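You operate a simulated robot arm through the tools that you are given. There is no shell and no other tool. Be economical: measure what you need, move in short steps, check, and stop when the job is done.

You are at the controls of a simulated two-armed robot. One attempt, no reset.

TASK
Take the lid off the jar on the counter top and lay it down there.

Only the result counts: the job must be done as asked and must still hold three seconds after the hand-in. Knocking over, shifting, dropping, spilling or breaking anything else fails it. A push-on lid holds only when it is set on centred and level and pressed home; a screw cap is set on level and turned clockwise until tight.

THE ROBOT
Two 7-joint arms with two-finger parallel grippers on one trunk, on a base that drives. Base frame: it is fixed to the floor where the robot stands at the start and does not move with it; the origin is under the middle of the robot, x ahead of it, y to its left, z up. Lengths are in mm, angles in rad, forces in N, time in s.
The left shoulder is at the start at [60, 143, 991], the right one opposite. With the tool pointing down near the work surface each hand reaches from about 320 to 740 mm from the robot's upright axis, wherever it stands, measured 20 degrees to its own side. Payload 1.57 kg a hand.
The TCP of each hand is the grasp point between the finger pads, 30 mm short of the fingertips. In the tool frame z runs along the fingers and y along their closing line. The gripper opens to 110 mm. The fingers are 24 mm wide and 12 mm thick; the gripper's body (48 by 112 mm) begins 78 mm behind the TCP.
Orientation is that of the tool frame in the base frame, as a unit quaternion [w, x, y, z]. With the fingers straight down and closing along the base's y, the tool's x points along the base's -x, its y along +y and its z along -z.

THE INTERFACE
- The arms move only by the tool move_arm. It takes "left_motion", "right_motion" or both (then of equal length, played together; a hand with none holds still); each is a list of rows, each an object (a shift or turn left out is 0, a gripper value left out holds the last) with "claw": the gripper command, from -1 (fully open) to 1 (shut), values between in proportion; "dp": the shift along the tool's x, y, z in mm, a list of three; "angular": the turn, a rotation vector about the tool's x, y, z in degrees, a list of three. In form: [{"claw": claw, "dp": [x, y, z], "angular": [rx, ry, rz]}, ...]. A call has 1 to 8 rows; each row shifts and turns the commanded pose from where the row before left it, along the tool's axes as they then stand. Each row takes 0.2 s and may step no farther than 50 mm and 0.15 rad from the row before; otherwise, or with a gripper value out of range, the whole call is refused. A pose out of reach is approached as far as the arm can. The call stops where the force on the tool passes 40 N (or 10 N more than at its start, if that is more) or the arm is blocked; 0.2 s more then pass. Each finger travels about 45 mm/s and halts on what it meets, pressing with about 36 N; the grip force reading is that of the motor and also rises with nothing between the fingers. The clock runs only during rows and for 0.2 s after the last one: add rows that do not move to give the fingers time. The reply holds the time, the measured pose of the TCP, the force on the tool along the base axes, the opening and the grip force, in the units named above and with some noise.
- Cameras (640 x 400 px; columns grow to the right, rows downward): "scene" is now at [51.7, 1.6, 1602.5]; the picture's right is [0.00, -1.00, 0.00], its down [-0.73, -0.00, -0.69] and it looks along [0.69, 0.00, -0.73] (base axes); focal length 266 px, centre (320, 200). "left" rides on the left gripper at [70, -16, -141] in its tool frame; the picture's right is [0.23, 0.97, 0.00], its down [-0.86, 0.20, -0.48] and it looks along [-0.47, 0.11, 0.88] (tool axes); focal length 222 px, centre (320, 200). "right" rides on the right gripper at [70, 16, -141] in its tool frame; the picture's right is [-0.23, 0.97, 0.00], its down [-0.86, -0.20, -0.48] and it looks along [-0.47, -0.11, 0.88] (tool axes); focal length 222 px, centre (320, 200). There is no depth. A picture from a camera that has moved, and an enlarged one, comes with that camera's place and axes in the base frame and with its lens.
- get_image(camera): a new picture of that camera. It takes no simulated time.
- raise_lower(by): slides the trunk up (or, below 0, down) by that many mm; the arms and the scene camera ride with it, the base frame stays. It gives what a move gives, with no picture.
- steer(legs): drives the robot by 1 to 6 legs, each [ahead, left, turn to the left] in mm, mm and rad, along the robot's own axes; the way and the turn of a leg run together, so that a leg with both is an arc; at most 1500 mm and 3.142 rad a leg. The arms and the cameras ride along, it lands a little off, and it stops where it bumps. It gives what a move gives.
- aim_head(pan, tilt): turns the head with the scene camera to pan (to the left, within 1.501 rad either way) and tilt (down, from -0.506 to 1.204), counted from straight ahead of the robot. It gives what a move gives.
- close_up(camera, box): a new picture of the part [left, top, right, bottom] of that camera's present view, enlarged. It takes no simulated time.
- sign_off(): hands the job in; it is judged then, once.

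Go step by step. Nothing tells you exact positions but the pictures and the camera data: compare them with the known pose of the tool, close in by small moves and look again before you grip or let go. The budget is 120 turns and 108 pictures, counting those below and the enlarged ones. Unless the task says otherwise, let go and move clear before handing in, and close with one line.

The tools are called after "Request:" as name(argument=value, ...) on one line, values as JSON. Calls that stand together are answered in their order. move_arm: Moves the arms, as the interface text tells. Its arguments: {"type":"object","properties":{"left_motion":{"type":"array"},"right_motion":{"type":"array"}},"required":[]} The other tools are called the same way: raise_lower (by) slides the trunk up or down; steer (legs) drives the base; aim_head (pan, tilt) turns the head that bears the scene camera; get_image (camera) takes a picture; close_up (camera, box) takes an enlarged picture of a part of a camera's view; sign_off () hands the job in.

At the start:

```text
time: 0.0
left_ee_pos: [533.5, 209.7, 1140.7]
left_orientation: [0.001, 0.0, 1.0, 0.0]
left_ft_force: [-0.4, 0.0, -0.1]
left_finger_gap: 109.9
left_finger_force: 0.1
right_ee_pos: [488.5, -212.2, 1171.8]
right_orientation: [0.001, 0.0, 1.0, -0.001]
right_ft_force: [0.3, 0.0, -0.3]
right_finger_gap: 110.1
right_finger_force: 0.0
trunk travel left (down, up): [-590.0, 0.0]
robot x, y, heading: [-1.6, -0.1, 0.002]
head pan, tilt: [0.002, 0.813]
```

scene: 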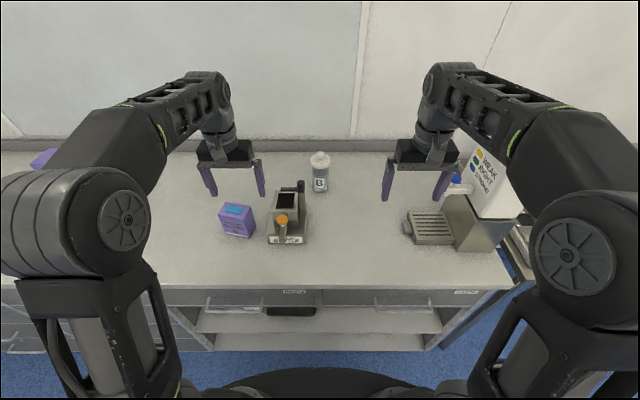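
right: 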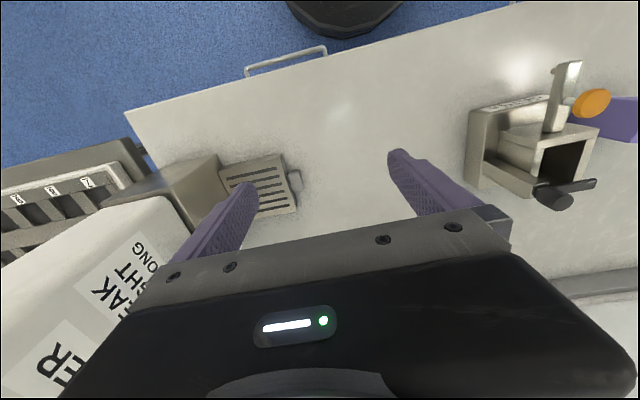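
left: 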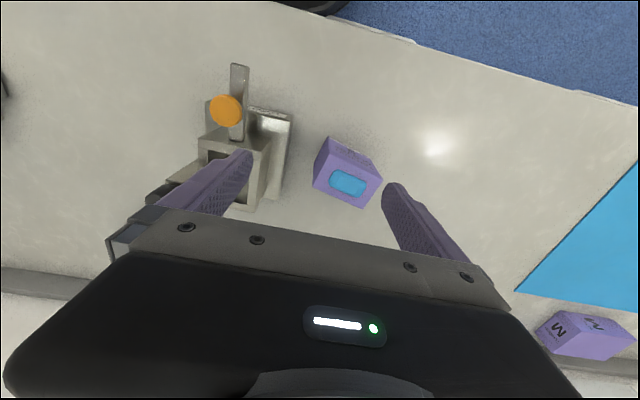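

I see a glass jar marked "B" with a white lid near picture centre (320,170), behind a metal device. I take a closer look first.

Request:
close_up(camera="scene", box=[270, 130, 370, 200])

Request:
close_up(camera="scene", box=[160, 130, 520, 300])

```text
5.71 times, centred on (320, 165) of scene
camera zoom: at [51.7, 1.6, 1602.5], right [0.0, -1.0, 0.0], down [-0.73, 0.0, -0.69], along [0.69, 0.0, -0.73], focal length 1523 px, centre (320, 400)
```

zoom: 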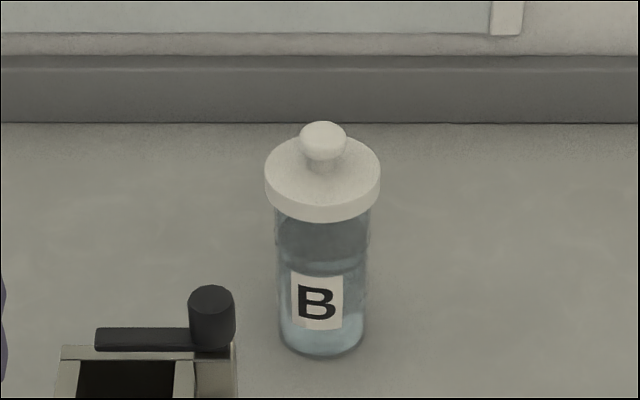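

```text
1.78 times, centred on (340, 215) of scene
camera zoom: at [51.7, 1.6, 1602.5], right [0.0, -1.0, 0.0], down [-0.73, 0.0, -0.69], along [0.69, 0.0, -0.73], focal length 474 px, centre (284, 173)
```

zoom: 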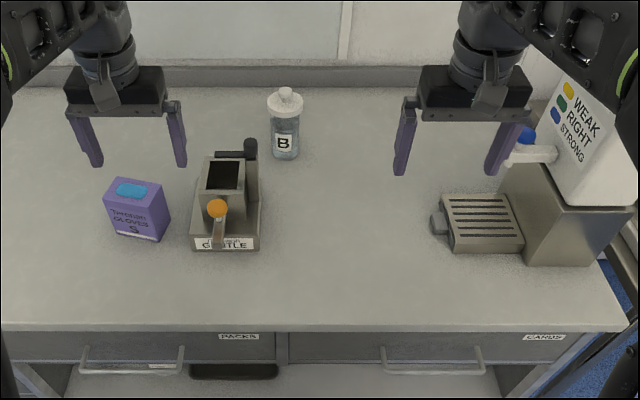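

The jar stands near (780, 0), lid plate about z 1028, knob about z 1055 and 28 mm wide. It is a bit beyond straight-down reach, so I check how much room the base has before the counter.

Request:
aim_head(pan=0, tilt=1.2)

Request:
get_image(camera="scene")

```text
time: 0.9
left_ee_pos: [534.7, 209.9, 1141.4]
left_orientation: [0.001, 0.0, 1.0, 0.0]
left_ft_force: [0.1, -0.5, -0.4]
left_finger_gap: 110.0
left_finger_force: 0.0
right_ee_pos: [488.3, -211.5, 1173.0]
right_orientation: [0.001, 0.0, 1.0, 0.001]
right_ft_force: [1.1, -0.4, 0.5]
right_finger_gap: 110.1
right_finger_force: 0.1
trunk travel left (down, up): [-590.0, 0.0]
robot x, y, heading: [1.1, 5.0, 0.001]
head pan, tilt: [0.0, 1.201]
```

```text
102 pictures are left
camera scene: at [27.6, 1.5, 1575.9], right [0.0, -1.0, 0.0], down [-0.93, 0.0, -0.36], along [0.36, 0.0, -0.93], focal length 266 px, centre (320, 200)
```

scene: 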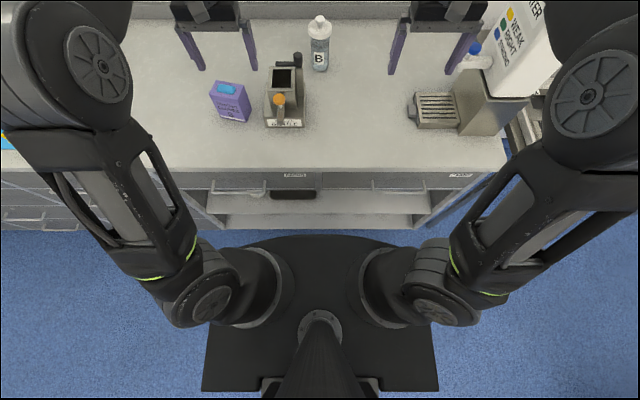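

The base seems to have roughly 60–100 mm of room before the cabinet. I drive 45 mm ahead, and will use a forward-tilted tool for the rest of the reach.

Request:
steer(legs=[[45, 0, 0]])

Request:
get_image(camera="scene")

```text
time: 1.8
left_ee_pos: [580.3, 210.2, 1138.6]
left_orientation: [-0.001, 0.0, 1.0, 0.0]
left_ft_force: [0.0, 0.4, -0.6]
left_finger_gap: 109.9
left_finger_force: 0.0
right_ee_pos: [534.9, -211.3, 1172.1]
right_orientation: [0.0, -0.001, 1.0, 0.0]
right_ft_force: [1.2, 0.5, 0.3]
right_finger_gap: 110.3
right_finger_force: 0.0
trunk travel left (down, up): [-590.0, 0.0]
robot x, y, heading: [47.5, 0.8, -0.002]
head pan, tilt: [0.0, 1.201]
```

```text
101 pictures are left
camera scene: at [75.1, 1.6, 1575.8], right [0.0, -1.0, 0.0], down [-0.93, 0.0, -0.36], along [0.36, 0.0, -0.93], focal length 266 px, centre (320, 200)
```

scene: 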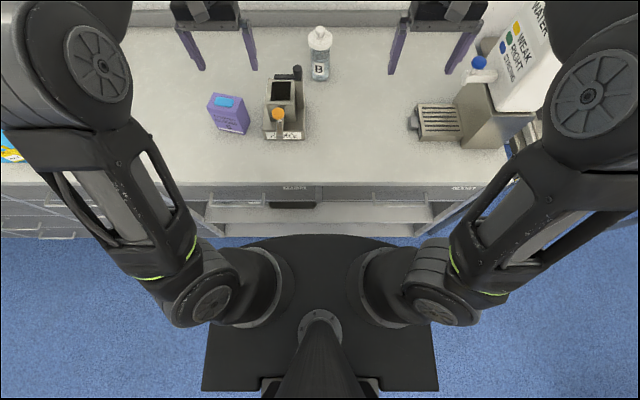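

The base is now close to the cabinet, so I stop driving. I tilt the right tool 40° forward and then look.

Request:
move_arm(right_motion=[{"angular": [0, -8, 0]}, {"angular": [0, -8, 0]}, {"angular": [0, -8, 0]}, {"angular": [0, -8, 0]}, {"angular": [0, -8, 0]}, {"dp": [0, 40, 0]}, {"dp": [0, 45, 0]}, {"dp": [0, 45, 0]}])

Request:
aim_head(pan=0, tilt=0.75)

Request:
get_image(camera="scene")

Request:
get_image(camera="right")

```text
time: 3.6
left_ee_pos: [578.8, 210.5, 1140.6]
left_orientation: [0.0, 0.0, 1.0, 0.0]
left_ft_force: [0.1, 0.7, -0.1]
left_finger_gap: 109.8
left_finger_force: 0.0
right_ee_pos: [532.5, -81.2, 1170.0]
right_orientation: [0.343, 0.0, 0.939, 0.0]
right_ft_force: [0.2, 0.3, -0.1]
right_finger_gap: 110.1
right_finger_force: 0.1
trunk travel left (down, up): [-590.0, 0.0]
robot x, y, heading: [46.2, -3.0, -0.0]
head pan, tilt: [0.0, 1.201]
```

```text
time: 4.5
left_ee_pos: [578.4, 209.4, 1140.6]
left_orientation: [0.0, -0.001, 1.0, 0.0]
left_ft_force: [0.1, 0.0, 0.1]
left_finger_gap: 109.9
left_finger_force: 0.0
right_ee_pos: [532.9, -84.5, 1171.5]
right_orientation: [0.343, 0.0, 0.939, 0.0]
right_ft_force: [-0.7, 0.2, -0.1]
right_finger_gap: 110.0
right_finger_force: 0.1
trunk travel left (down, up): [-590.0, 0.0]
robot x, y, heading: [46.9, 1.5, -0.003]
head pan, tilt: [0.0, 0.75]
```

```text
100 pictures are left
camera scene: at [99.3, 1.6, 1607.5], right [0.0, -1.0, 0.0], down [-0.68, 0.0, -0.73], along [0.73, 0.0, -0.68], focal length 266 px, centre (320, 200)
```

scene: 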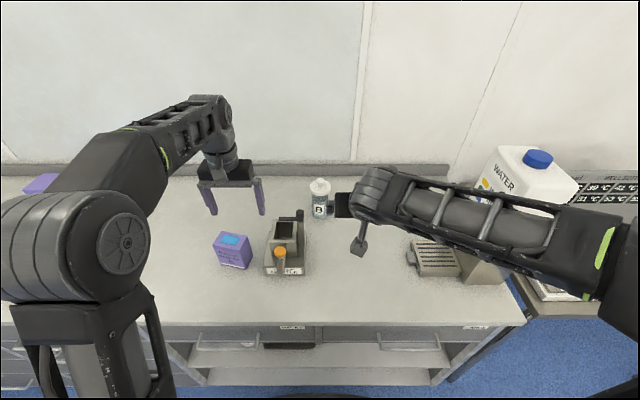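

```text
99 pictures are left
camera right: at [388.4, -67.6, 1234.7], right [0.17, 0.97, 0.15], down [0.35, -0.2, 0.92], along [0.92, -0.11, -0.37], focal length 222 px, centre (320, 200)
```

right: 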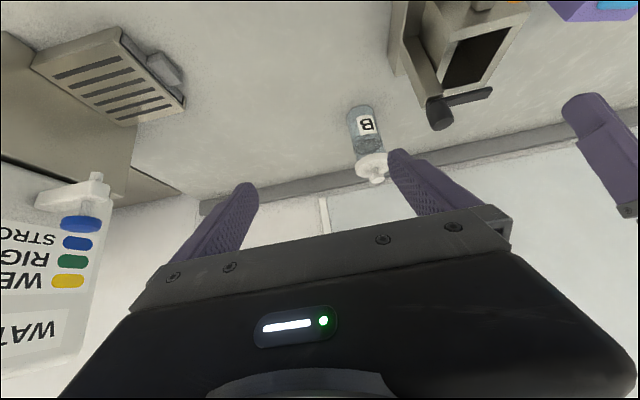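

Both views agree: knob near (784, 0, 1057). I move the right hand to a pre-grasp 100 mm back along the tool axis.

Request:
move_arm(right_motion=[{"dp": [-24, 16.6, 29.6]}, {"dp": [-24, 16.6, 29.6]}, {"dp": [-24, 16.6, 29.6]}, {"dp": [-24, 16.6, 29.6]}, {"dp": [-24, 16.6, 29.6]}, {}])

Request:
get_image(camera="right")

Request:
close_up(camera="scene", box=[240, 150, 400, 250])

```text
time: 5.9
left_ee_pos: [576.6, 210.6, 1141.0]
left_orientation: [0.001, 0.001, 1.0, 0.0]
left_ft_force: [-0.1, -0.4, -0.4]
left_finger_gap: 110.2
left_finger_force: 0.0
right_ee_pos: [720.9, 1.2, 1134.5]
right_orientation: [0.343, -0.001, 0.94, 0.0]
right_ft_force: [-0.6, 0.3, 0.6]
right_finger_gap: 110.1
right_finger_force: 0.0
trunk travel left (down, up): [-590.0, 0.0]
robot x, y, heading: [40.8, 0.9, 0.002]
head pan, tilt: [0.0, 0.75]
```

```text
98 pictures are left
camera right: at [576.8, 18.1, 1199.2], right [0.17, 0.97, 0.15], down [0.35, -0.2, 0.92], along [0.92, -0.11, -0.37], focal length 222 px, centre (320, 200)
```

right: 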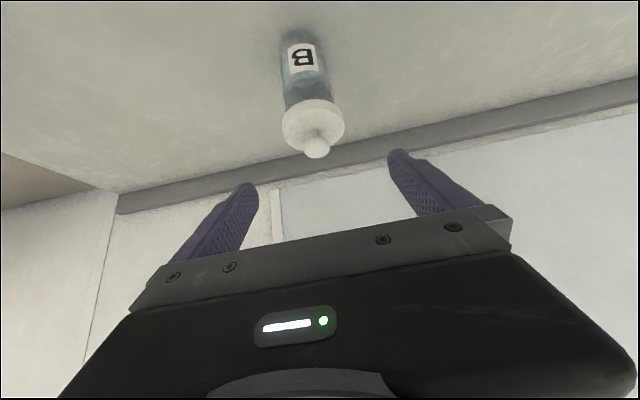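

```text
4.00 times, centred on (320, 200) of scene
camera zoom: at [98.3, 1.1, 1607.7], right [0.0, -1.0, 0.0], down [-0.68, 0.0, -0.73], along [0.73, 0.0, -0.68], focal length 1066 px, centre (320, 200)
```

zoom: 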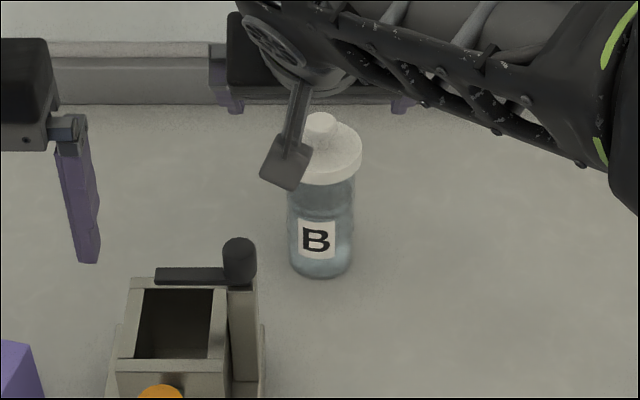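

The hand is lined up with the knob (about y −1). I advance 60 mm along the tool axis and check again.

Request:
move_arm(right_motion=[{"dp": [1, -0.5, 20]}, {"dp": [1, -0.5, 20]}, {"dp": [2, -0.5, 20]}, {}])

Request:
get_image(camera="right")

Request:
close_up(camera="scene", box=[270, 160, 370, 222])

Request:
get_image(camera="left")

```text
time: 6.9
left_ee_pos: [577.9, 210.5, 1141.8]
left_orientation: [0.001, 0.001, 1.0, 0.0]
left_ft_force: [0.1, 0.3, -1.2]
left_finger_gap: 110.2
left_finger_force: 0.2
right_ee_pos: [755.0, -0.1, 1087.3]
right_orientation: [0.343, 0.0, 0.939, 0.001]
right_ft_force: [-0.4, -1.0, 0.2]
right_finger_gap: 110.0
right_finger_force: 0.0
trunk travel left (down, up): [-590.0, 0.0]
robot x, y, heading: [47.2, 0.0, -0.002]
head pan, tilt: [0.0, 0.75]
```

```text
96 pictures are left
camera right: at [611.2, 15.9, 1151.7], right [0.17, 0.97, 0.15], down [0.35, -0.2, 0.92], along [0.92, -0.11, -0.37], focal length 222 px, centre (320, 200)
```

right: 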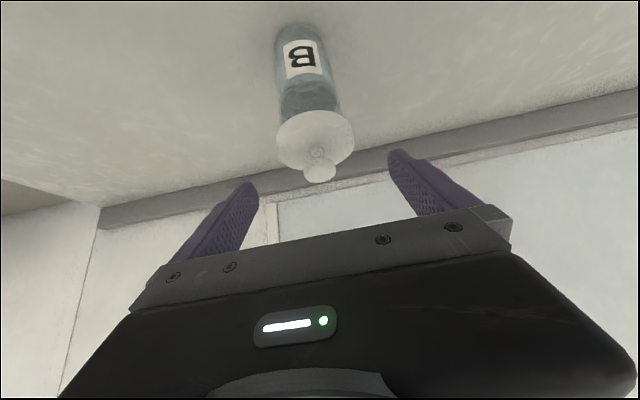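

```text
6.40 times, centred on (320, 191) of scene
camera zoom: at [99.0, 1.6, 1607.6], right [0.0, -1.0, 0.0], down [-0.68, 0.0, -0.73], along [0.73, 0.0, -0.68], focal length 1706 px, centre (320, 258)
```

zoom: 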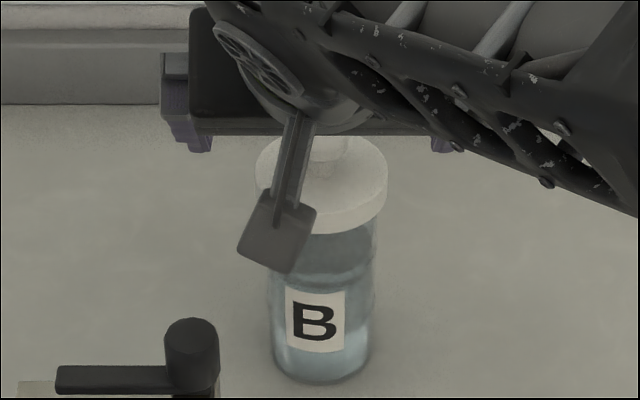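

```text
94 pictures are left
camera left: at [507.7, 193.6, 1282.3], right [-0.23, 0.97, 0.0], down [0.85, 0.2, 0.48], along [0.47, 0.11, -0.88], focal length 222 px, centre (320, 200)
```

left: 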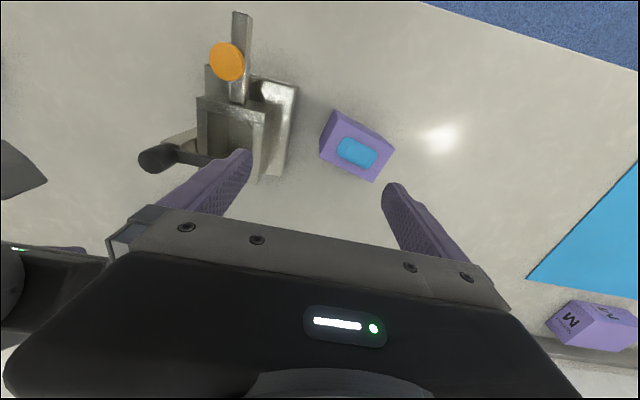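

Triangulating again: knob about (774, 0, 1060), lid plate top about 1029. I go in 21 mm more, keeping the tips above the plate, and look before closing.

Request:
move_arm(right_motion=[{"dp": [1, -0.3, 10]}, {"dp": [2, 0, 11]}, {}])

Request:
get_image(camera="right")

```text
time: 7.7
left_ee_pos: [578.1, 209.9, 1140.2]
left_orientation: [0.001, 0.001, 1.0, 0.0]
left_ft_force: [0.4, 0.9, 0.3]
left_finger_gap: 109.8
left_finger_force: 0.0
right_ee_pos: [766.3, -0.0, 1069.3]
right_orientation: [0.343, 0.0, 0.939, 0.0]
right_ft_force: [-0.4, 0.4, -1.0]
right_finger_gap: 110.1
right_finger_force: 0.1
trunk travel left (down, up): [-590.0, 0.0]
robot x, y, heading: [46.1, -0.3, -0.0]
head pan, tilt: [0.0, 0.75]
```

```text
93 pictures are left
camera right: at [622.7, 15.8, 1133.1], right [0.17, 0.97, 0.15], down [0.35, -0.2, 0.92], along [0.92, -0.11, -0.37], focal length 222 px, centre (320, 200)
```

right: 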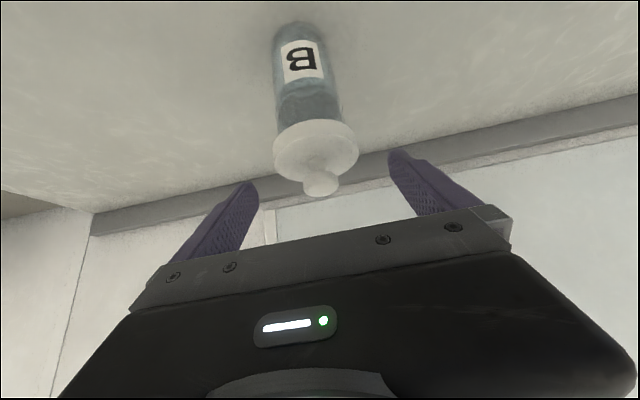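

The knob sits on the finger line, about 12 mm beyond the TCP. I close the fingers.

Request:
move_arm(right_motion=[{"claw": 0.2}, {"claw": 0.2}, {"claw": 0.2}, {"claw": 0.2}, {}])

Request:
get_image(camera="right")

```text
time: 8.9
left_ee_pos: [577.9, 210.3, 1141.4]
left_orientation: [0.0, 0.0, 1.0, 0.0]
left_ft_force: [-0.6, -0.6, -0.4]
left_finger_gap: 110.0
left_finger_force: 0.0
right_ee_pos: [766.9, -0.4, 1068.8]
right_orientation: [0.343, -0.001, 0.939, 0.001]
right_ft_force: [0.0, 0.9, 0.6]
right_finger_gap: 44.1
right_finger_force: 0.0
trunk travel left (down, up): [-590.0, 0.0]
robot x, y, heading: [44.8, 2.7, -0.001]
head pan, tilt: [0.0, 0.75]
```

```text
92 pictures are left
camera right: at [622.7, 16.0, 1133.2], right [0.17, 0.97, 0.15], down [0.35, -0.2, 0.92], along [0.92, -0.11, -0.37], focal length 222 px, centre (320, 200)
```

right: 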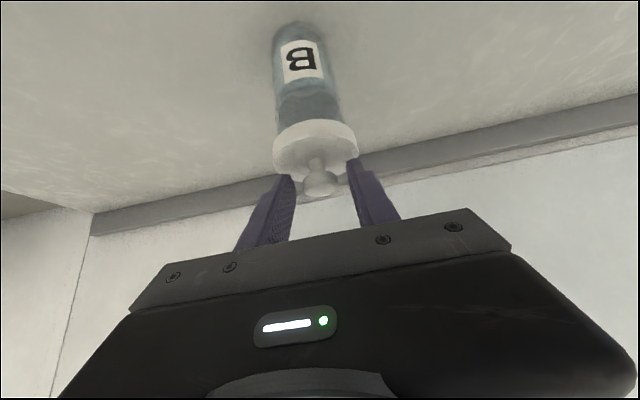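

The fingers straddle the knob evenly; I close fully.

Request:
move_arm(right_motion=[{"claw": 0.6}, {"claw": 1}, {}, {}])

Request:
get_image(camera="right")

```text
time: 9.9
left_ee_pos: [577.6, 208.5, 1141.0]
left_orientation: [0.0, 0.0, 1.0, 0.0]
left_ft_force: [0.5, -0.1, 0.8]
left_finger_gap: 109.8
left_finger_force: 0.0
right_ee_pos: [766.7, 0.8, 1070.7]
right_orientation: [0.343, 0.0, 0.939, 0.0]
right_ft_force: [0.6, 0.2, -0.3]
right_finger_gap: 25.6
right_finger_force: 36.1
trunk travel left (down, up): [-590.0, 0.0]
robot x, y, heading: [45.6, 1.4, 0.003]
head pan, tilt: [0.0, 0.75]
```

```text
91 pictures are left
camera right: at [622.7, 16.0, 1133.2], right [0.17, 0.97, 0.15], down [0.35, -0.2, 0.92], along [0.92, -0.11, -0.37], focal length 222 px, centre (320, 200)
```

right: 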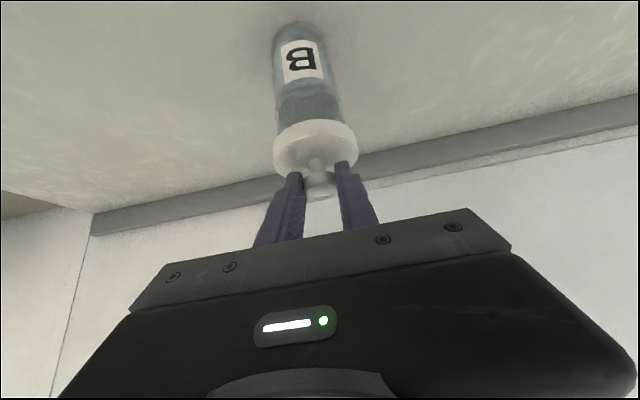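

The knob is gripped (25.6 mm, 36 N). I lift straight up by a few millimetres and watch whether the jar follows.

Request:
move_arm(right_motion=[{"dp": [-1.3, 0, -1.5]}, {"dp": [-1.3, 0, -1.5]}, {"dp": [-1.3, 0, -1.5]}, {"dp": [-1.3, 0, -1.5]}])

Request:
get_image(camera="right")

Request:
close_up(camera="scene", box=[270, 160, 370, 222])

```text
time: 10.9
left_ee_pos: [578.5, 210.2, 1140.8]
left_orientation: [0.001, 0.0, 1.0, 0.0]
left_ft_force: [-0.3, -0.2, -0.5]
left_finger_gap: 109.7
left_finger_force: 0.0
right_ee_pos: [766.3, 0.4, 1077.9]
right_orientation: [0.342, 0.0, 0.94, 0.0]
right_ft_force: [0.9, -0.4, -1.3]
right_finger_gap: 25.8
right_finger_force: 36.1
trunk travel left (down, up): [-590.0, 0.0]
robot x, y, heading: [46.2, 3.0, 0.003]
head pan, tilt: [0.0, 0.75]
```

```text
90 pictures are left
camera right: at [623.1, 16.2, 1142.1], right [0.17, 0.97, 0.15], down [0.35, -0.2, 0.92], along [0.92, -0.11, -0.37], focal length 222 px, centre (320, 200)
```

right: 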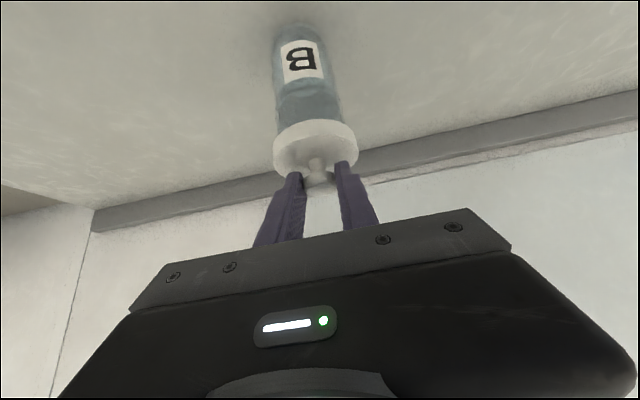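

```text
6.40 times, centred on (320, 191) of scene
camera zoom: at [99.4, 1.6, 1607.6], right [0.0, -1.0, 0.0], down [-0.68, 0.0, -0.73], along [0.73, 0.0, -0.68], focal length 1706 px, centre (320, 258)
```

zoom: 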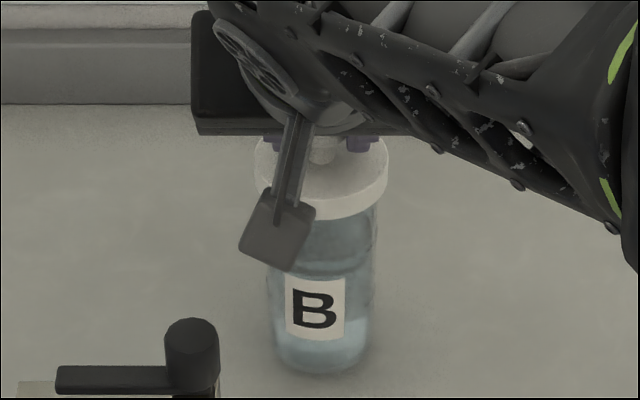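

The whole jar came up with the lid, so the lid fits tightly. I set the jar back down where it was; then the left hand will hold the jar while the right pulls.

Request:
move_arm(right_motion=[{"dp": [1.3, 0, 1.5]}, {"dp": [1.3, 0, 1.5]}, {"dp": [1.3, 0, 1.5]}, {"dp": [1.3, 0, 1.5]}, {}])

Request:
close_up(camera="scene", box=[270, 160, 370, 222])

```text
time: 12.1
left_ee_pos: [578.8, 209.6, 1141.5]
left_orientation: [0.0, 0.0, 1.0, 0.0]
left_ft_force: [0.7, -0.1, 0.6]
left_finger_gap: 110.1
left_finger_force: 0.1
right_ee_pos: [766.5, 0.4, 1070.4]
right_orientation: [0.343, -0.001, 0.939, 0.001]
right_ft_force: [-0.6, -0.4, -1.3]
right_finger_gap: 25.9
right_finger_force: 35.7
trunk travel left (down, up): [-590.0, 0.0]
robot x, y, heading: [45.3, 1.5, -0.001]
head pan, tilt: [0.0, 0.75]
```

```text
6.40 times, centred on (320, 191) of scene
camera zoom: at [99.5, 1.6, 1607.6], right [0.0, -1.0, 0.0], down [-0.68, 0.0, -0.73], along [0.73, 0.0, -0.68], focal length 1706 px, centre (320, 258)
```

zoom: 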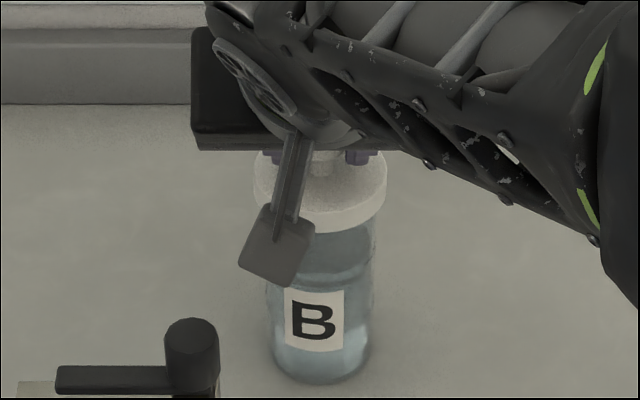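

The jar is back in place. The left hand now moves ahead and outward, and starts turning inward so it can come at the jar body from the left.

Request:
move_arm(left_motion=[{"dp": [-45, 15, 0]}, {"dp": [-45, 15, 0]}, {"dp": [-35, 10, 0]}, {"angular": [0, 0, 8.4]}, {"angular": [0, 0, 8.4]}, {"angular": [0, 0, 8.4]}, {"angular": [0, 0, 8.4]}, {"angular": [0, 0, 8.4]}])

Request:
get_image(camera="scene")

```text
time: 13.9
left_ee_pos: [612.0, 222.8, 1139.5]
left_orientation: [0.001, 0.358, 0.934, 0.0]
left_ft_force: [-1.0, 0.3, 0.3]
left_finger_gap: 109.9
left_finger_force: 0.0
left hand out of reach, approached as far as the arm can: row 1, 2, 3
right_ee_pos: [767.2, -0.0, 1070.3]
right_orientation: [0.343, 0.0, 0.939, 0.0]
right_ft_force: [0.5, 0.1, -1.7]
right_finger_gap: 25.6
right_finger_force: 35.9
trunk travel left (down, up): [-590.0, 0.0]
robot x, y, heading: [40.3, -0.2, 0.001]
head pan, tilt: [0.0, 0.75]
```

```text
87 pictures are left
camera scene: at [99.4, 1.3, 1607.6], right [0.0, -1.0, 0.0], down [-0.68, 0.0, -0.73], along [0.73, 0.0, -0.68], focal length 266 px, centre (320, 200)
```

scene: 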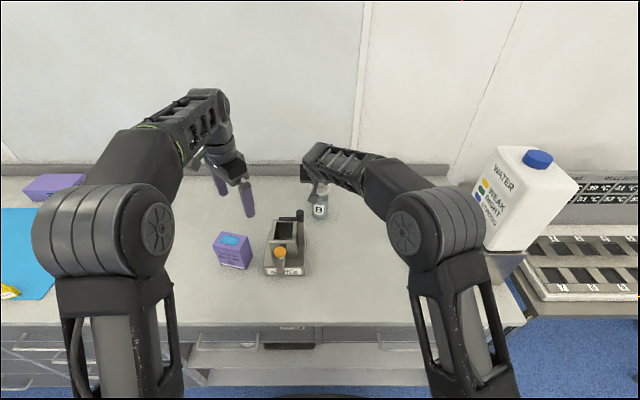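

Reach is limited while the left hand points down at this height; it will grow once the hand tilts. I finish the turn and begin the tilt in place.

Request:
move_arm(left_motion=[{"angular": [0, 0, 8.4]}, {"angular": [0, 0, 8.4]}, {"angular": [0, 0, 8.4]}, {"angular": [0, 0, 7.8]}, {"angular": [0, -8.4, 0]}, {"angular": [0, -8.4, 0]}, {"angular": [0, -8.4, 0]}, {"angular": [0, -8.4, 0]}])

Request:
get_image(camera="scene")

```text
time: 15.7
left_ee_pos: [611.6, 223.0, 1139.3]
left_orientation: [0.23, 0.582, 0.759, -0.176]
left_ft_force: [-0.4, 0.0, 0.1]
left_finger_gap: 110.2
left_finger_force: 0.0
right_ee_pos: [767.5, 1.3, 1070.0]
right_orientation: [0.343, 0.0, 0.939, 0.0]
right_ft_force: [-0.1, 0.5, -0.8]
right_finger_gap: 25.9
right_finger_force: 36.6
trunk travel left (down, up): [-590.0, 0.0]
robot x, y, heading: [42.7, 1.1, 0.003]
head pan, tilt: [0.0, 0.75]
```

```text
86 pictures are left
camera scene: at [99.5, 2.2, 1607.6], right [0.0, -1.0, 0.0], down [-0.68, 0.0, -0.73], along [0.73, 0.0, -0.68], focal length 266 px, centre (320, 200)
```

scene: 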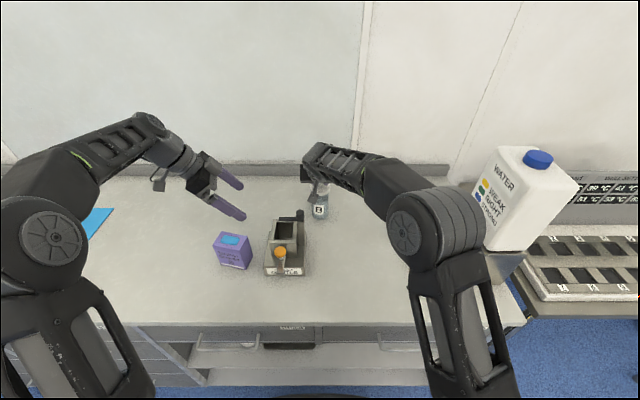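

The tilt is going well. I finish it and then move the left hand to a standoff about 150 mm back from the jar along its axis.

Request:
move_arm(left_motion=[{"angular": [0, -8.2, 0]}, {"angular": [0, -8.2, 0]}, {"dp": [-2.7, 20.2, 33.7]}, {"dp": [-2.7, 20.2, 33.7]}, {"dp": [-2.7, 20.2, 33.7]}, {}])

Request:
get_image(camera="left")

Request:
get_image(camera="scene")

```text
time: 17.1
left_ee_pos: [690.3, 158.7, 1081.7]
left_orientation: [0.336, 0.552, 0.719, -0.257]
left_ft_force: [0.4, -0.5, 0.7]
left_finger_gap: 109.9
left_finger_force: 0.1
right_ee_pos: [766.2, 0.2, 1070.1]
right_orientation: [0.343, -0.001, 0.94, 0.001]
right_ft_force: [-0.2, 0.1, -1.1]
right_finger_gap: 25.6
right_finger_force: 36.0
trunk travel left (down, up): [-590.0, 0.0]
robot x, y, heading: [44.3, 0.2, 0.002]
head pan, tilt: [0.0, 0.75]
```

```text
85 pictures are left
camera left: at [634.6, 302.5, 1118.5], right [0.9, 0.39, -0.17], down [0.24, -0.13, 0.96], along [0.36, -0.91, -0.21], focal length 222 px, centre (320, 200)
```

left: 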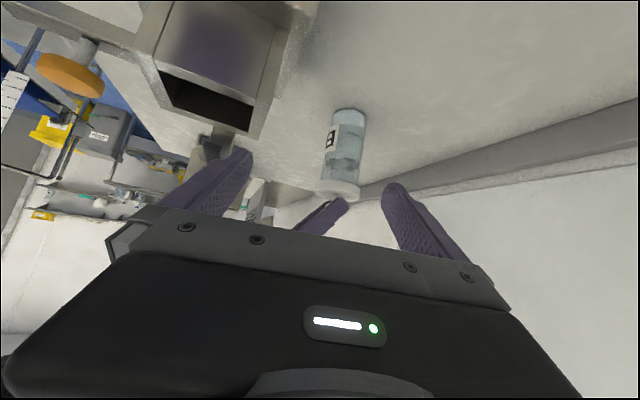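

```text
84 pictures are left
camera scene: at [98.6, 1.8, 1607.6], right [0.0, -1.0, 0.0], down [-0.68, 0.0, -0.73], along [0.73, 0.0, -0.68], focal length 266 px, centre (320, 200)
```

scene: 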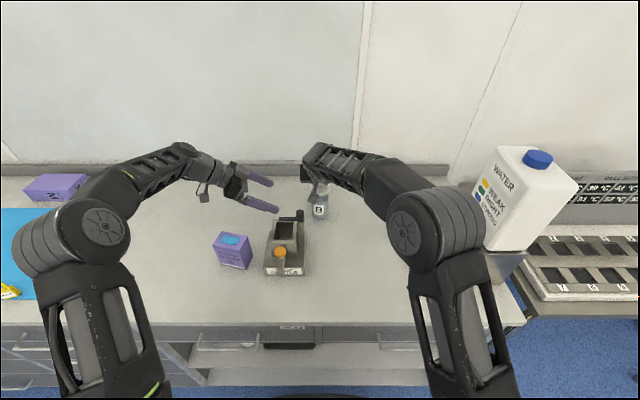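

From the left camera the jar axis is near (778, 0). I shift sideways to line up and advance to 100 mm short.

Request:
move_arm(left_motion=[{"dp": [-1.5, 22, 8]}, {"dp": [-2, 21.6, 10]}, {"dp": [0, 0, 33]}, {"dp": [0, 0, 33]}, {"dp": [0, 0, 33]}, {}])

Request:
get_image(camera="left")

Request:
close_up(camera="scene", box=[220, 130, 400, 242])

```text
time: 18.5
left_ee_pos: [758.4, 81.4, 1008.1]
left_orientation: [0.336, 0.551, 0.719, -0.256]
left_ft_force: [0.4, -0.9, -0.8]
left_finger_gap: 110.1
left_finger_force: 0.1
right_ee_pos: [767.3, 0.3, 1069.4]
right_orientation: [0.343, -0.002, 0.939, 0.0]
right_ft_force: [0.4, -0.1, -0.6]
right_finger_gap: 25.9
right_finger_force: 36.7
trunk travel left (down, up): [-590.0, 0.0]
robot x, y, heading: [45.1, 3.4, 0.002]
head pan, tilt: [0.0, 0.75]
```

```text
83 pictures are left
camera left: at [701.2, 224.0, 1045.0], right [0.9, 0.39, -0.17], down [0.24, -0.13, 0.96], along [0.36, -0.91, -0.21], focal length 222 px, centre (320, 200)
```

left: 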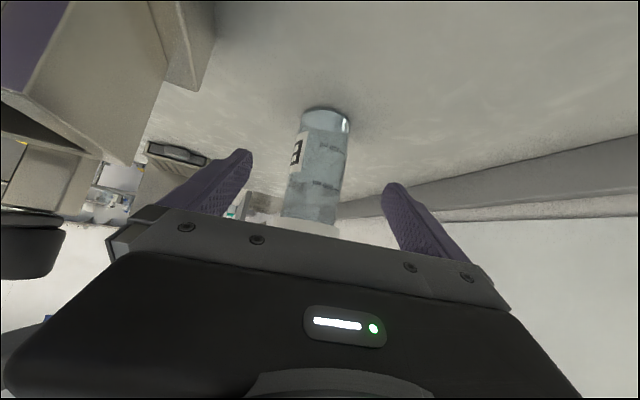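

```text
3.56 times, centred on (310, 186) of scene
camera zoom: at [99.2, 1.9, 1607.6], right [0.0, -1.0, 0.0], down [-0.68, 0.0, -0.73], along [0.73, 0.0, -0.68], focal length 948 px, centre (356, 250)
```

zoom: 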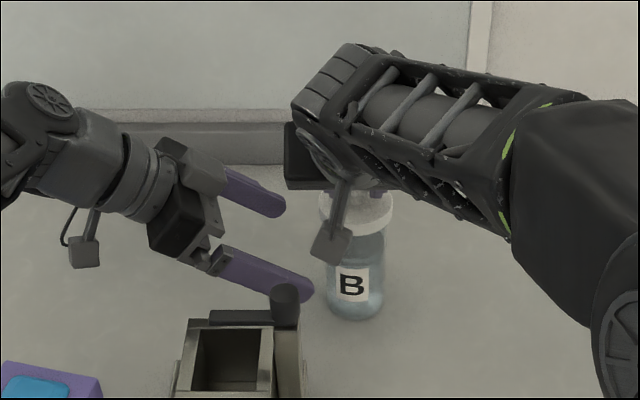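

Aligned. I advance the left hand in two stages, checking in between.

Request:
move_arm(left_motion=[{"dp": [0, -0.3, 20]}, {"dp": [0, -0.3, 20]}, {"dp": [0, 0, 20]}, {}])

Request:
get_image(camera="left")

Request:
close_up(camera="scene", box=[220, 130, 400, 242])

```text
time: 19.5
left_ee_pos: [769.7, 36.9, 970.5]
left_orientation: [0.335, 0.552, 0.719, -0.256]
left_ft_force: [0.5, 0.6, -0.7]
left_finger_gap: 110.0
left_finger_force: 0.1
right_ee_pos: [766.1, 0.5, 1070.4]
right_orientation: [0.343, -0.001, 0.939, 0.001]
right_ft_force: [-0.1, -0.1, -1.0]
right_finger_gap: 25.8
right_finger_force: 36.5
trunk travel left (down, up): [-590.0, 0.0]
robot x, y, heading: [45.9, -1.1, 0.002]
head pan, tilt: [0.0, 0.75]
```

```text
81 pictures are left
camera left: at [713.1, 180.6, 1007.6], right [0.9, 0.39, -0.17], down [0.24, -0.13, 0.96], along [0.36, -0.91, -0.21], focal length 222 px, centre (320, 200)
```

left: 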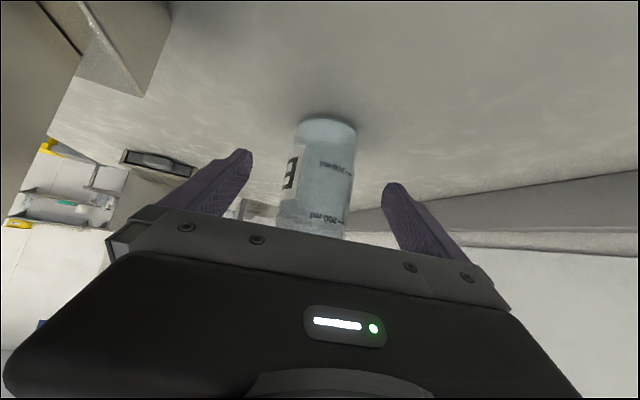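

```text
3.56 times, centred on (310, 186) of scene
camera zoom: at [99.3, 1.7, 1607.6], right [0.0, -1.0, 0.0], down [-0.68, 0.0, -0.73], along [0.73, 0.0, -0.68], focal length 948 px, centre (356, 250)
```

zoom: 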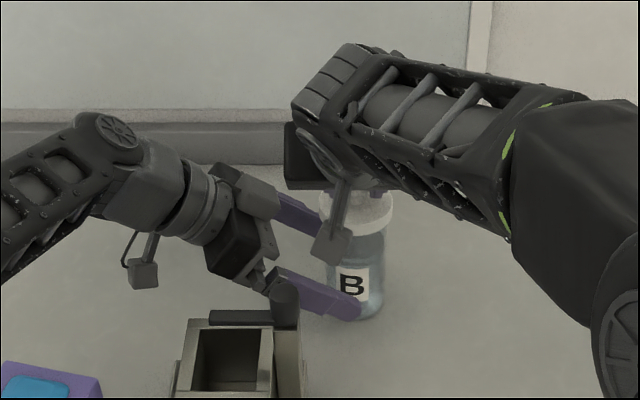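

Clear on both sides; I advance the last 36 mm.

Request:
move_arm(left_motion=[{"dp": [0, 0, 12]}, {"dp": [0, 0, 12]}, {"dp": [0, 0, 12]}, {}])

Request:
get_image(camera="left")

Request:
close_up(camera="scene", box=[220, 130, 400, 242])

```text
time: 20.5
left_ee_pos: [775.4, 9.7, 948.0]
left_orientation: [0.336, 0.551, 0.72, -0.256]
left_ft_force: [-0.7, -0.1, 0.9]
left_finger_gap: 110.1
left_finger_force: 0.1
right_ee_pos: [765.7, -0.0, 1069.7]
right_orientation: [0.344, 0.0, 0.939, 0.0]
right_ft_force: [0.2, -0.5, -1.3]
right_finger_gap: 25.8
right_finger_force: 35.8
trunk travel left (down, up): [-590.0, 0.0]
robot x, y, heading: [45.4, -1.6, -0.001]
head pan, tilt: [0.0, 0.75]
```

```text
79 pictures are left
camera left: at [719.8, 153.9, 984.7], right [0.9, 0.39, -0.17], down [0.24, -0.13, 0.96], along [0.36, -0.91, -0.21], focal length 222 px, centre (320, 200)
```

left: 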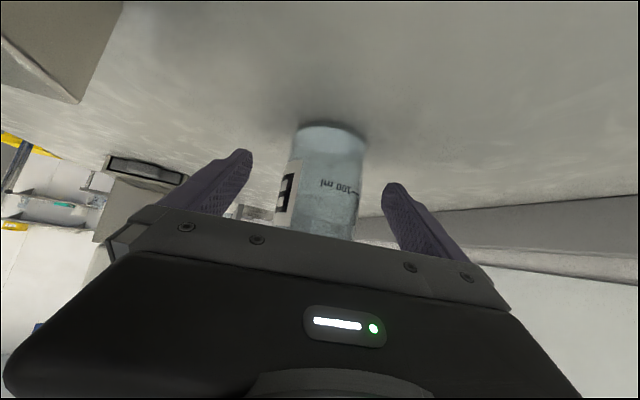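

```text
3.56 times, centred on (310, 186) of scene
camera zoom: at [99.4, 1.7, 1607.6], right [0.0, -1.0, 0.0], down [-0.68, 0.0, -0.73], along [0.73, 0.0, -0.68], focal length 948 px, centre (356, 250)
```

zoom: 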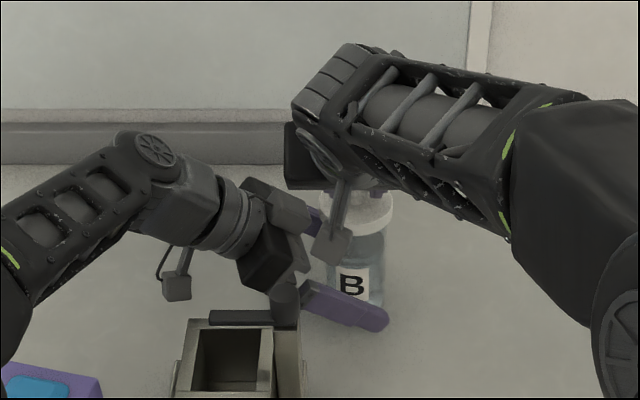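

The jar body is centred between the left fingers. I close on it in steps.

Request:
move_arm(left_motion=[{"claw": -0.2}, {"claw": -0.2}, {"claw": -0.2}, {"claw": -0.2}])

Request:
get_image(camera="left")

```text
time: 21.5
left_ee_pos: [776.3, 10.1, 947.5]
left_orientation: [0.336, 0.551, 0.72, -0.256]
left_ft_force: [0.1, -0.7, -0.2]
left_finger_gap: 65.9
left_finger_force: 0.0
right_ee_pos: [765.9, -0.5, 1069.9]
right_orientation: [0.343, 0.0, 0.939, -0.001]
right_ft_force: [-0.1, -0.1, -0.9]
right_finger_gap: 26.0
right_finger_force: 36.0
trunk travel left (down, up): [-590.0, 0.0]
robot x, y, heading: [43.4, -0.8, 0.003]
head pan, tilt: [0.0, 0.75]
```

```text
77 pictures are left
camera left: at [719.8, 153.9, 984.8], right [0.9, 0.39, -0.17], down [0.24, -0.13, 0.96], along [0.36, -0.91, -0.21], focal length 222 px, centre (320, 200)
```

left: 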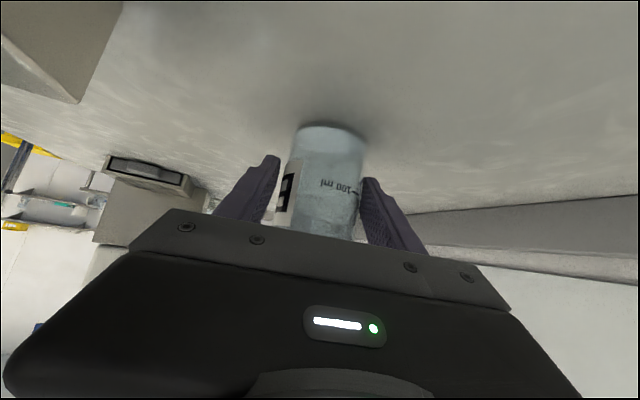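

The jar sits about 1.5 mm nearer the right-hand finger in the picture; I shift the hand that way and close fully.

Request:
move_arm(left_motion=[{"dp": [0, 1.5, 0]}, {"claw": 0.0}, {"claw": 0.3}, {"claw": 0.5}, {"claw": 0.5}])

Request:
get_image(camera="left")

```text
time: 22.7
left_ee_pos: [776.5, 9.2, 947.3]
left_orientation: [0.337, 0.551, 0.719, -0.257]
left_ft_force: [0.3, -0.4, 0.0]
left_finger_gap: 57.4
left_finger_force: 36.1
right_ee_pos: [767.3, 1.1, 1068.7]
right_orientation: [0.343, 0.0, 0.94, 0.0]
right_ft_force: [-0.3, 0.7, -0.3]
right_finger_gap: 25.9
right_finger_force: 36.3
trunk travel left (down, up): [-590.0, 0.0]
robot x, y, heading: [45.2, 0.9, -0.002]
head pan, tilt: [0.0, 0.75]
```

```text
76 pictures are left
camera left: at [721.5, 153.9, 984.6], right [0.9, 0.39, -0.17], down [0.24, -0.13, 0.96], along [0.36, -0.91, -0.21], focal length 222 px, centre (320, 200)
```

left: 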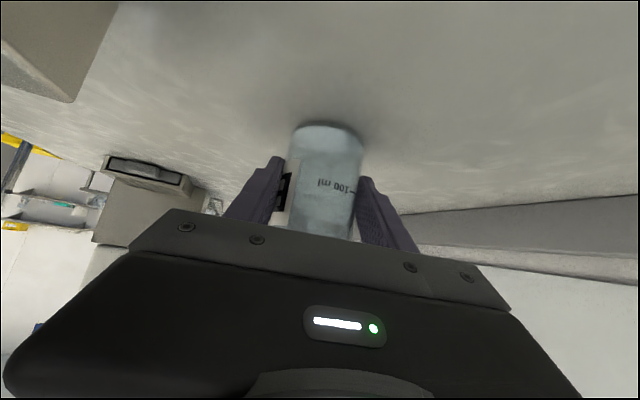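

Both hands hold firmly: the jar at 57 mm, the knob at 26 mm. The right hand now pulls straight up gently.

Request:
move_arm(right_motion=[{"dp": [-1.3, 0, -1.5]}, {"dp": [-1.3, 0, -1.5]}, {"dp": [-1.3, 0, -1.5]}, {"dp": [-1.3, 0, -1.5]}])

Request:
close_up(camera="scene", box=[270, 160, 370, 222])

Request:
get_image(camera="right")

```text
time: 23.7
left_ee_pos: [777.6, 10.5, 947.7]
left_orientation: [0.335, 0.552, 0.719, -0.256]
left_ft_force: [0.7, 0.7, 0.6]
left_finger_gap: 57.3
left_finger_force: 36.4
right_ee_pos: [768.6, 0.4, 1078.6]
right_orientation: [0.341, -0.001, 0.94, 0.0]
right_ft_force: [-0.2, 0.3, -1.1]
right_finger_gap: 25.6
right_finger_force: 35.9
trunk travel left (down, up): [-590.0, 0.0]
robot x, y, heading: [44.7, -0.0, 0.004]
head pan, tilt: [0.0, 0.75]
```

```text
6.40 times, centred on (320, 191) of scene
camera zoom: at [99.5, 1.6, 1607.6], right [0.0, -1.0, 0.0], down [-0.68, 0.0, -0.73], along [0.73, 0.0, -0.68], focal length 1706 px, centre (320, 258)
```

zoom: 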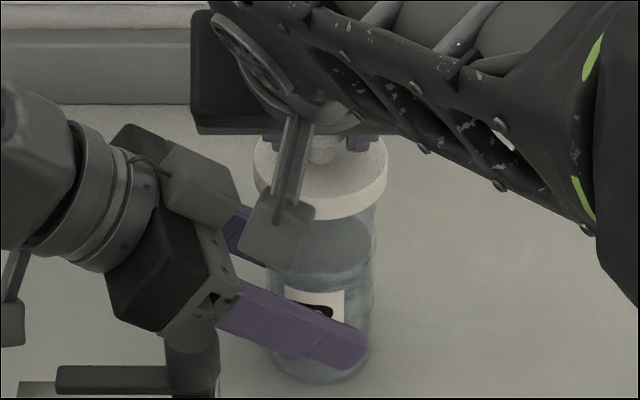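

```text
74 pictures are left
camera right: at [623.6, 16.4, 1142.1], right [0.17, 0.97, 0.15], down [0.35, -0.2, 0.92], along [0.92, -0.11, -0.37], focal length 222 px, centre (320, 200)
```

right: 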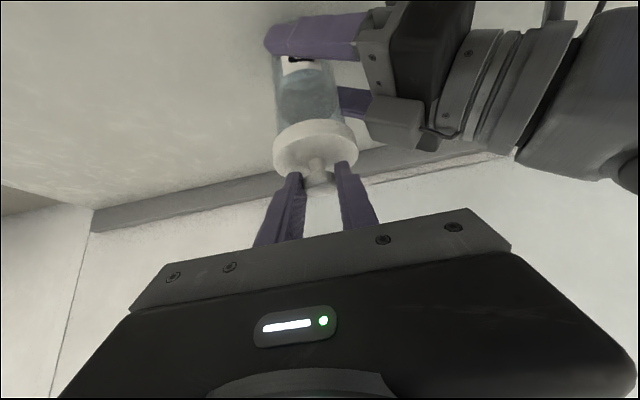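

The lid came free: it rose 8 mm while the jar stayed put. I keep lifting straight up.

Request:
move_arm(right_motion=[{"dp": [-6.4, 0, -7.7]}, {"dp": [-6.4, 0, -7.7]}, {"dp": [-6.4, 0, -7.7]}, {"dp": [-6.4, 0, -7.7]}, {}])

Request:
get_image(camera="scene")

Request:
get_image(camera="right")

```text
time: 24.9
left_ee_pos: [777.2, 9.8, 946.8]
left_orientation: [0.336, 0.551, 0.719, -0.257]
left_ft_force: [-0.3, -0.2, 0.7]
left_finger_gap: 57.3
left_finger_force: 35.8
right_ee_pos: [766.6, 0.1, 1118.4]
right_orientation: [0.343, 0.0, 0.939, 0.0]
right_ft_force: [-0.5, -0.2, 0.4]
right_finger_gap: 25.9
right_finger_force: 35.9
trunk travel left (down, up): [-590.0, 0.0]
robot x, y, heading: [46.9, -3.7, -0.001]
head pan, tilt: [0.0, 0.75]
```

```text
73 pictures are left
camera scene: at [99.6, 1.6, 1607.6], right [0.0, -1.0, 0.0], down [-0.68, 0.0, -0.73], along [0.73, 0.0, -0.68], focal length 266 px, centre (320, 200)
```

scene: 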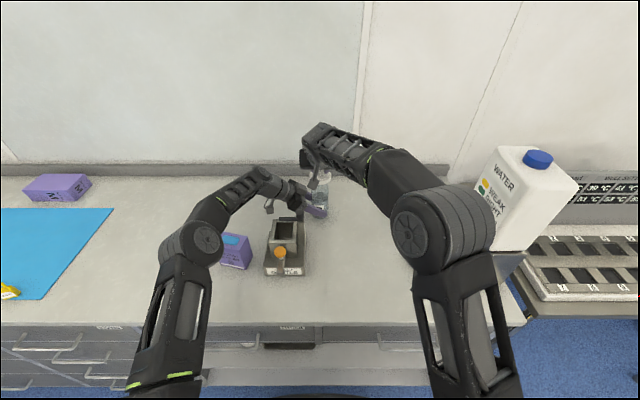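

```text
72 pictures are left
camera right: at [623.3, 15.5, 1181.8], right [0.17, 0.97, 0.15], down [0.35, -0.2, 0.92], along [0.92, -0.11, -0.37], focal length 222 px, centre (320, 200)
```

right: 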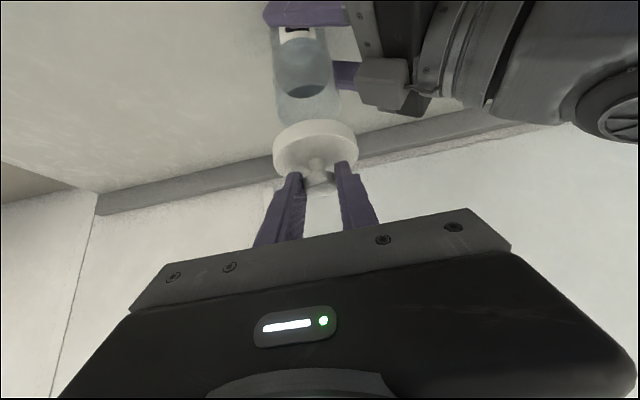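

The lid is clear of the jar, about 40 mm above the rim. I carry it sideways to the right, over the free counter at about y −140.

Request:
move_arm(right_motion=[{"dp": [-3, -20, -3.5]}, {"dp": [0, -30, 0]}, {"dp": [0, -30, 0]}, {"dp": [0, -30, 0]}, {"dp": [0, -30, 0]}, {}])

Request:
get_image(camera="scene")

Request:
get_image(camera="right")

```text
time: 26.3
left_ee_pos: [776.6, 10.3, 947.4]
left_orientation: [0.335, 0.552, 0.719, -0.257]
left_ft_force: [0.2, 0.1, 0.7]
left_finger_gap: 57.2
left_finger_force: 35.7
right_ee_pos: [765.8, -138.9, 1123.6]
right_orientation: [0.343, -0.001, 0.939, 0.001]
right_ft_force: [0.6, -0.2, -0.5]
right_finger_gap: 25.8
right_finger_force: 36.0
trunk travel left (down, up): [-590.0, 0.0]
robot x, y, heading: [48.5, 0.2, 0.001]
head pan, tilt: [0.0, 0.75]
```

```text
71 pictures are left
camera scene: at [99.6, 2.1, 1607.6], right [0.0, -1.0, 0.0], down [-0.68, 0.0, -0.73], along [0.73, 0.0, -0.68], focal length 266 px, centre (320, 200)
```

scene: 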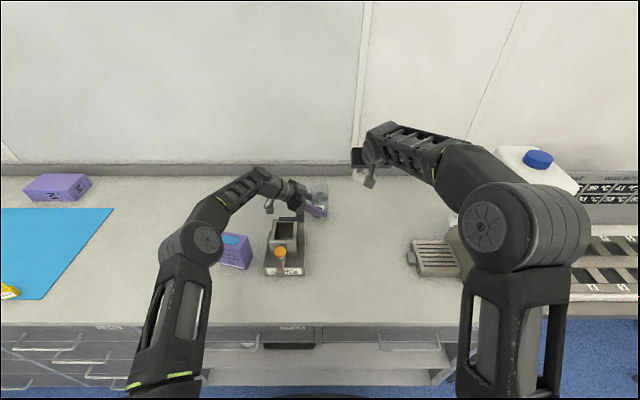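

```text
70 pictures are left
camera right: at [622.2, -122.7, 1187.2], right [0.17, 0.97, 0.15], down [0.35, -0.2, 0.92], along [0.92, -0.11, -0.37], focal length 222 px, centre (320, 200)
```

right: 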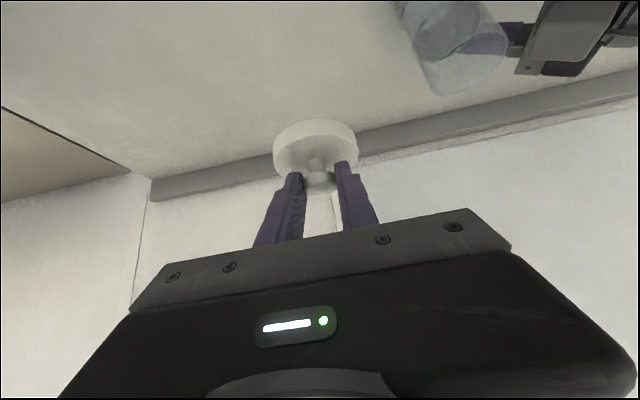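

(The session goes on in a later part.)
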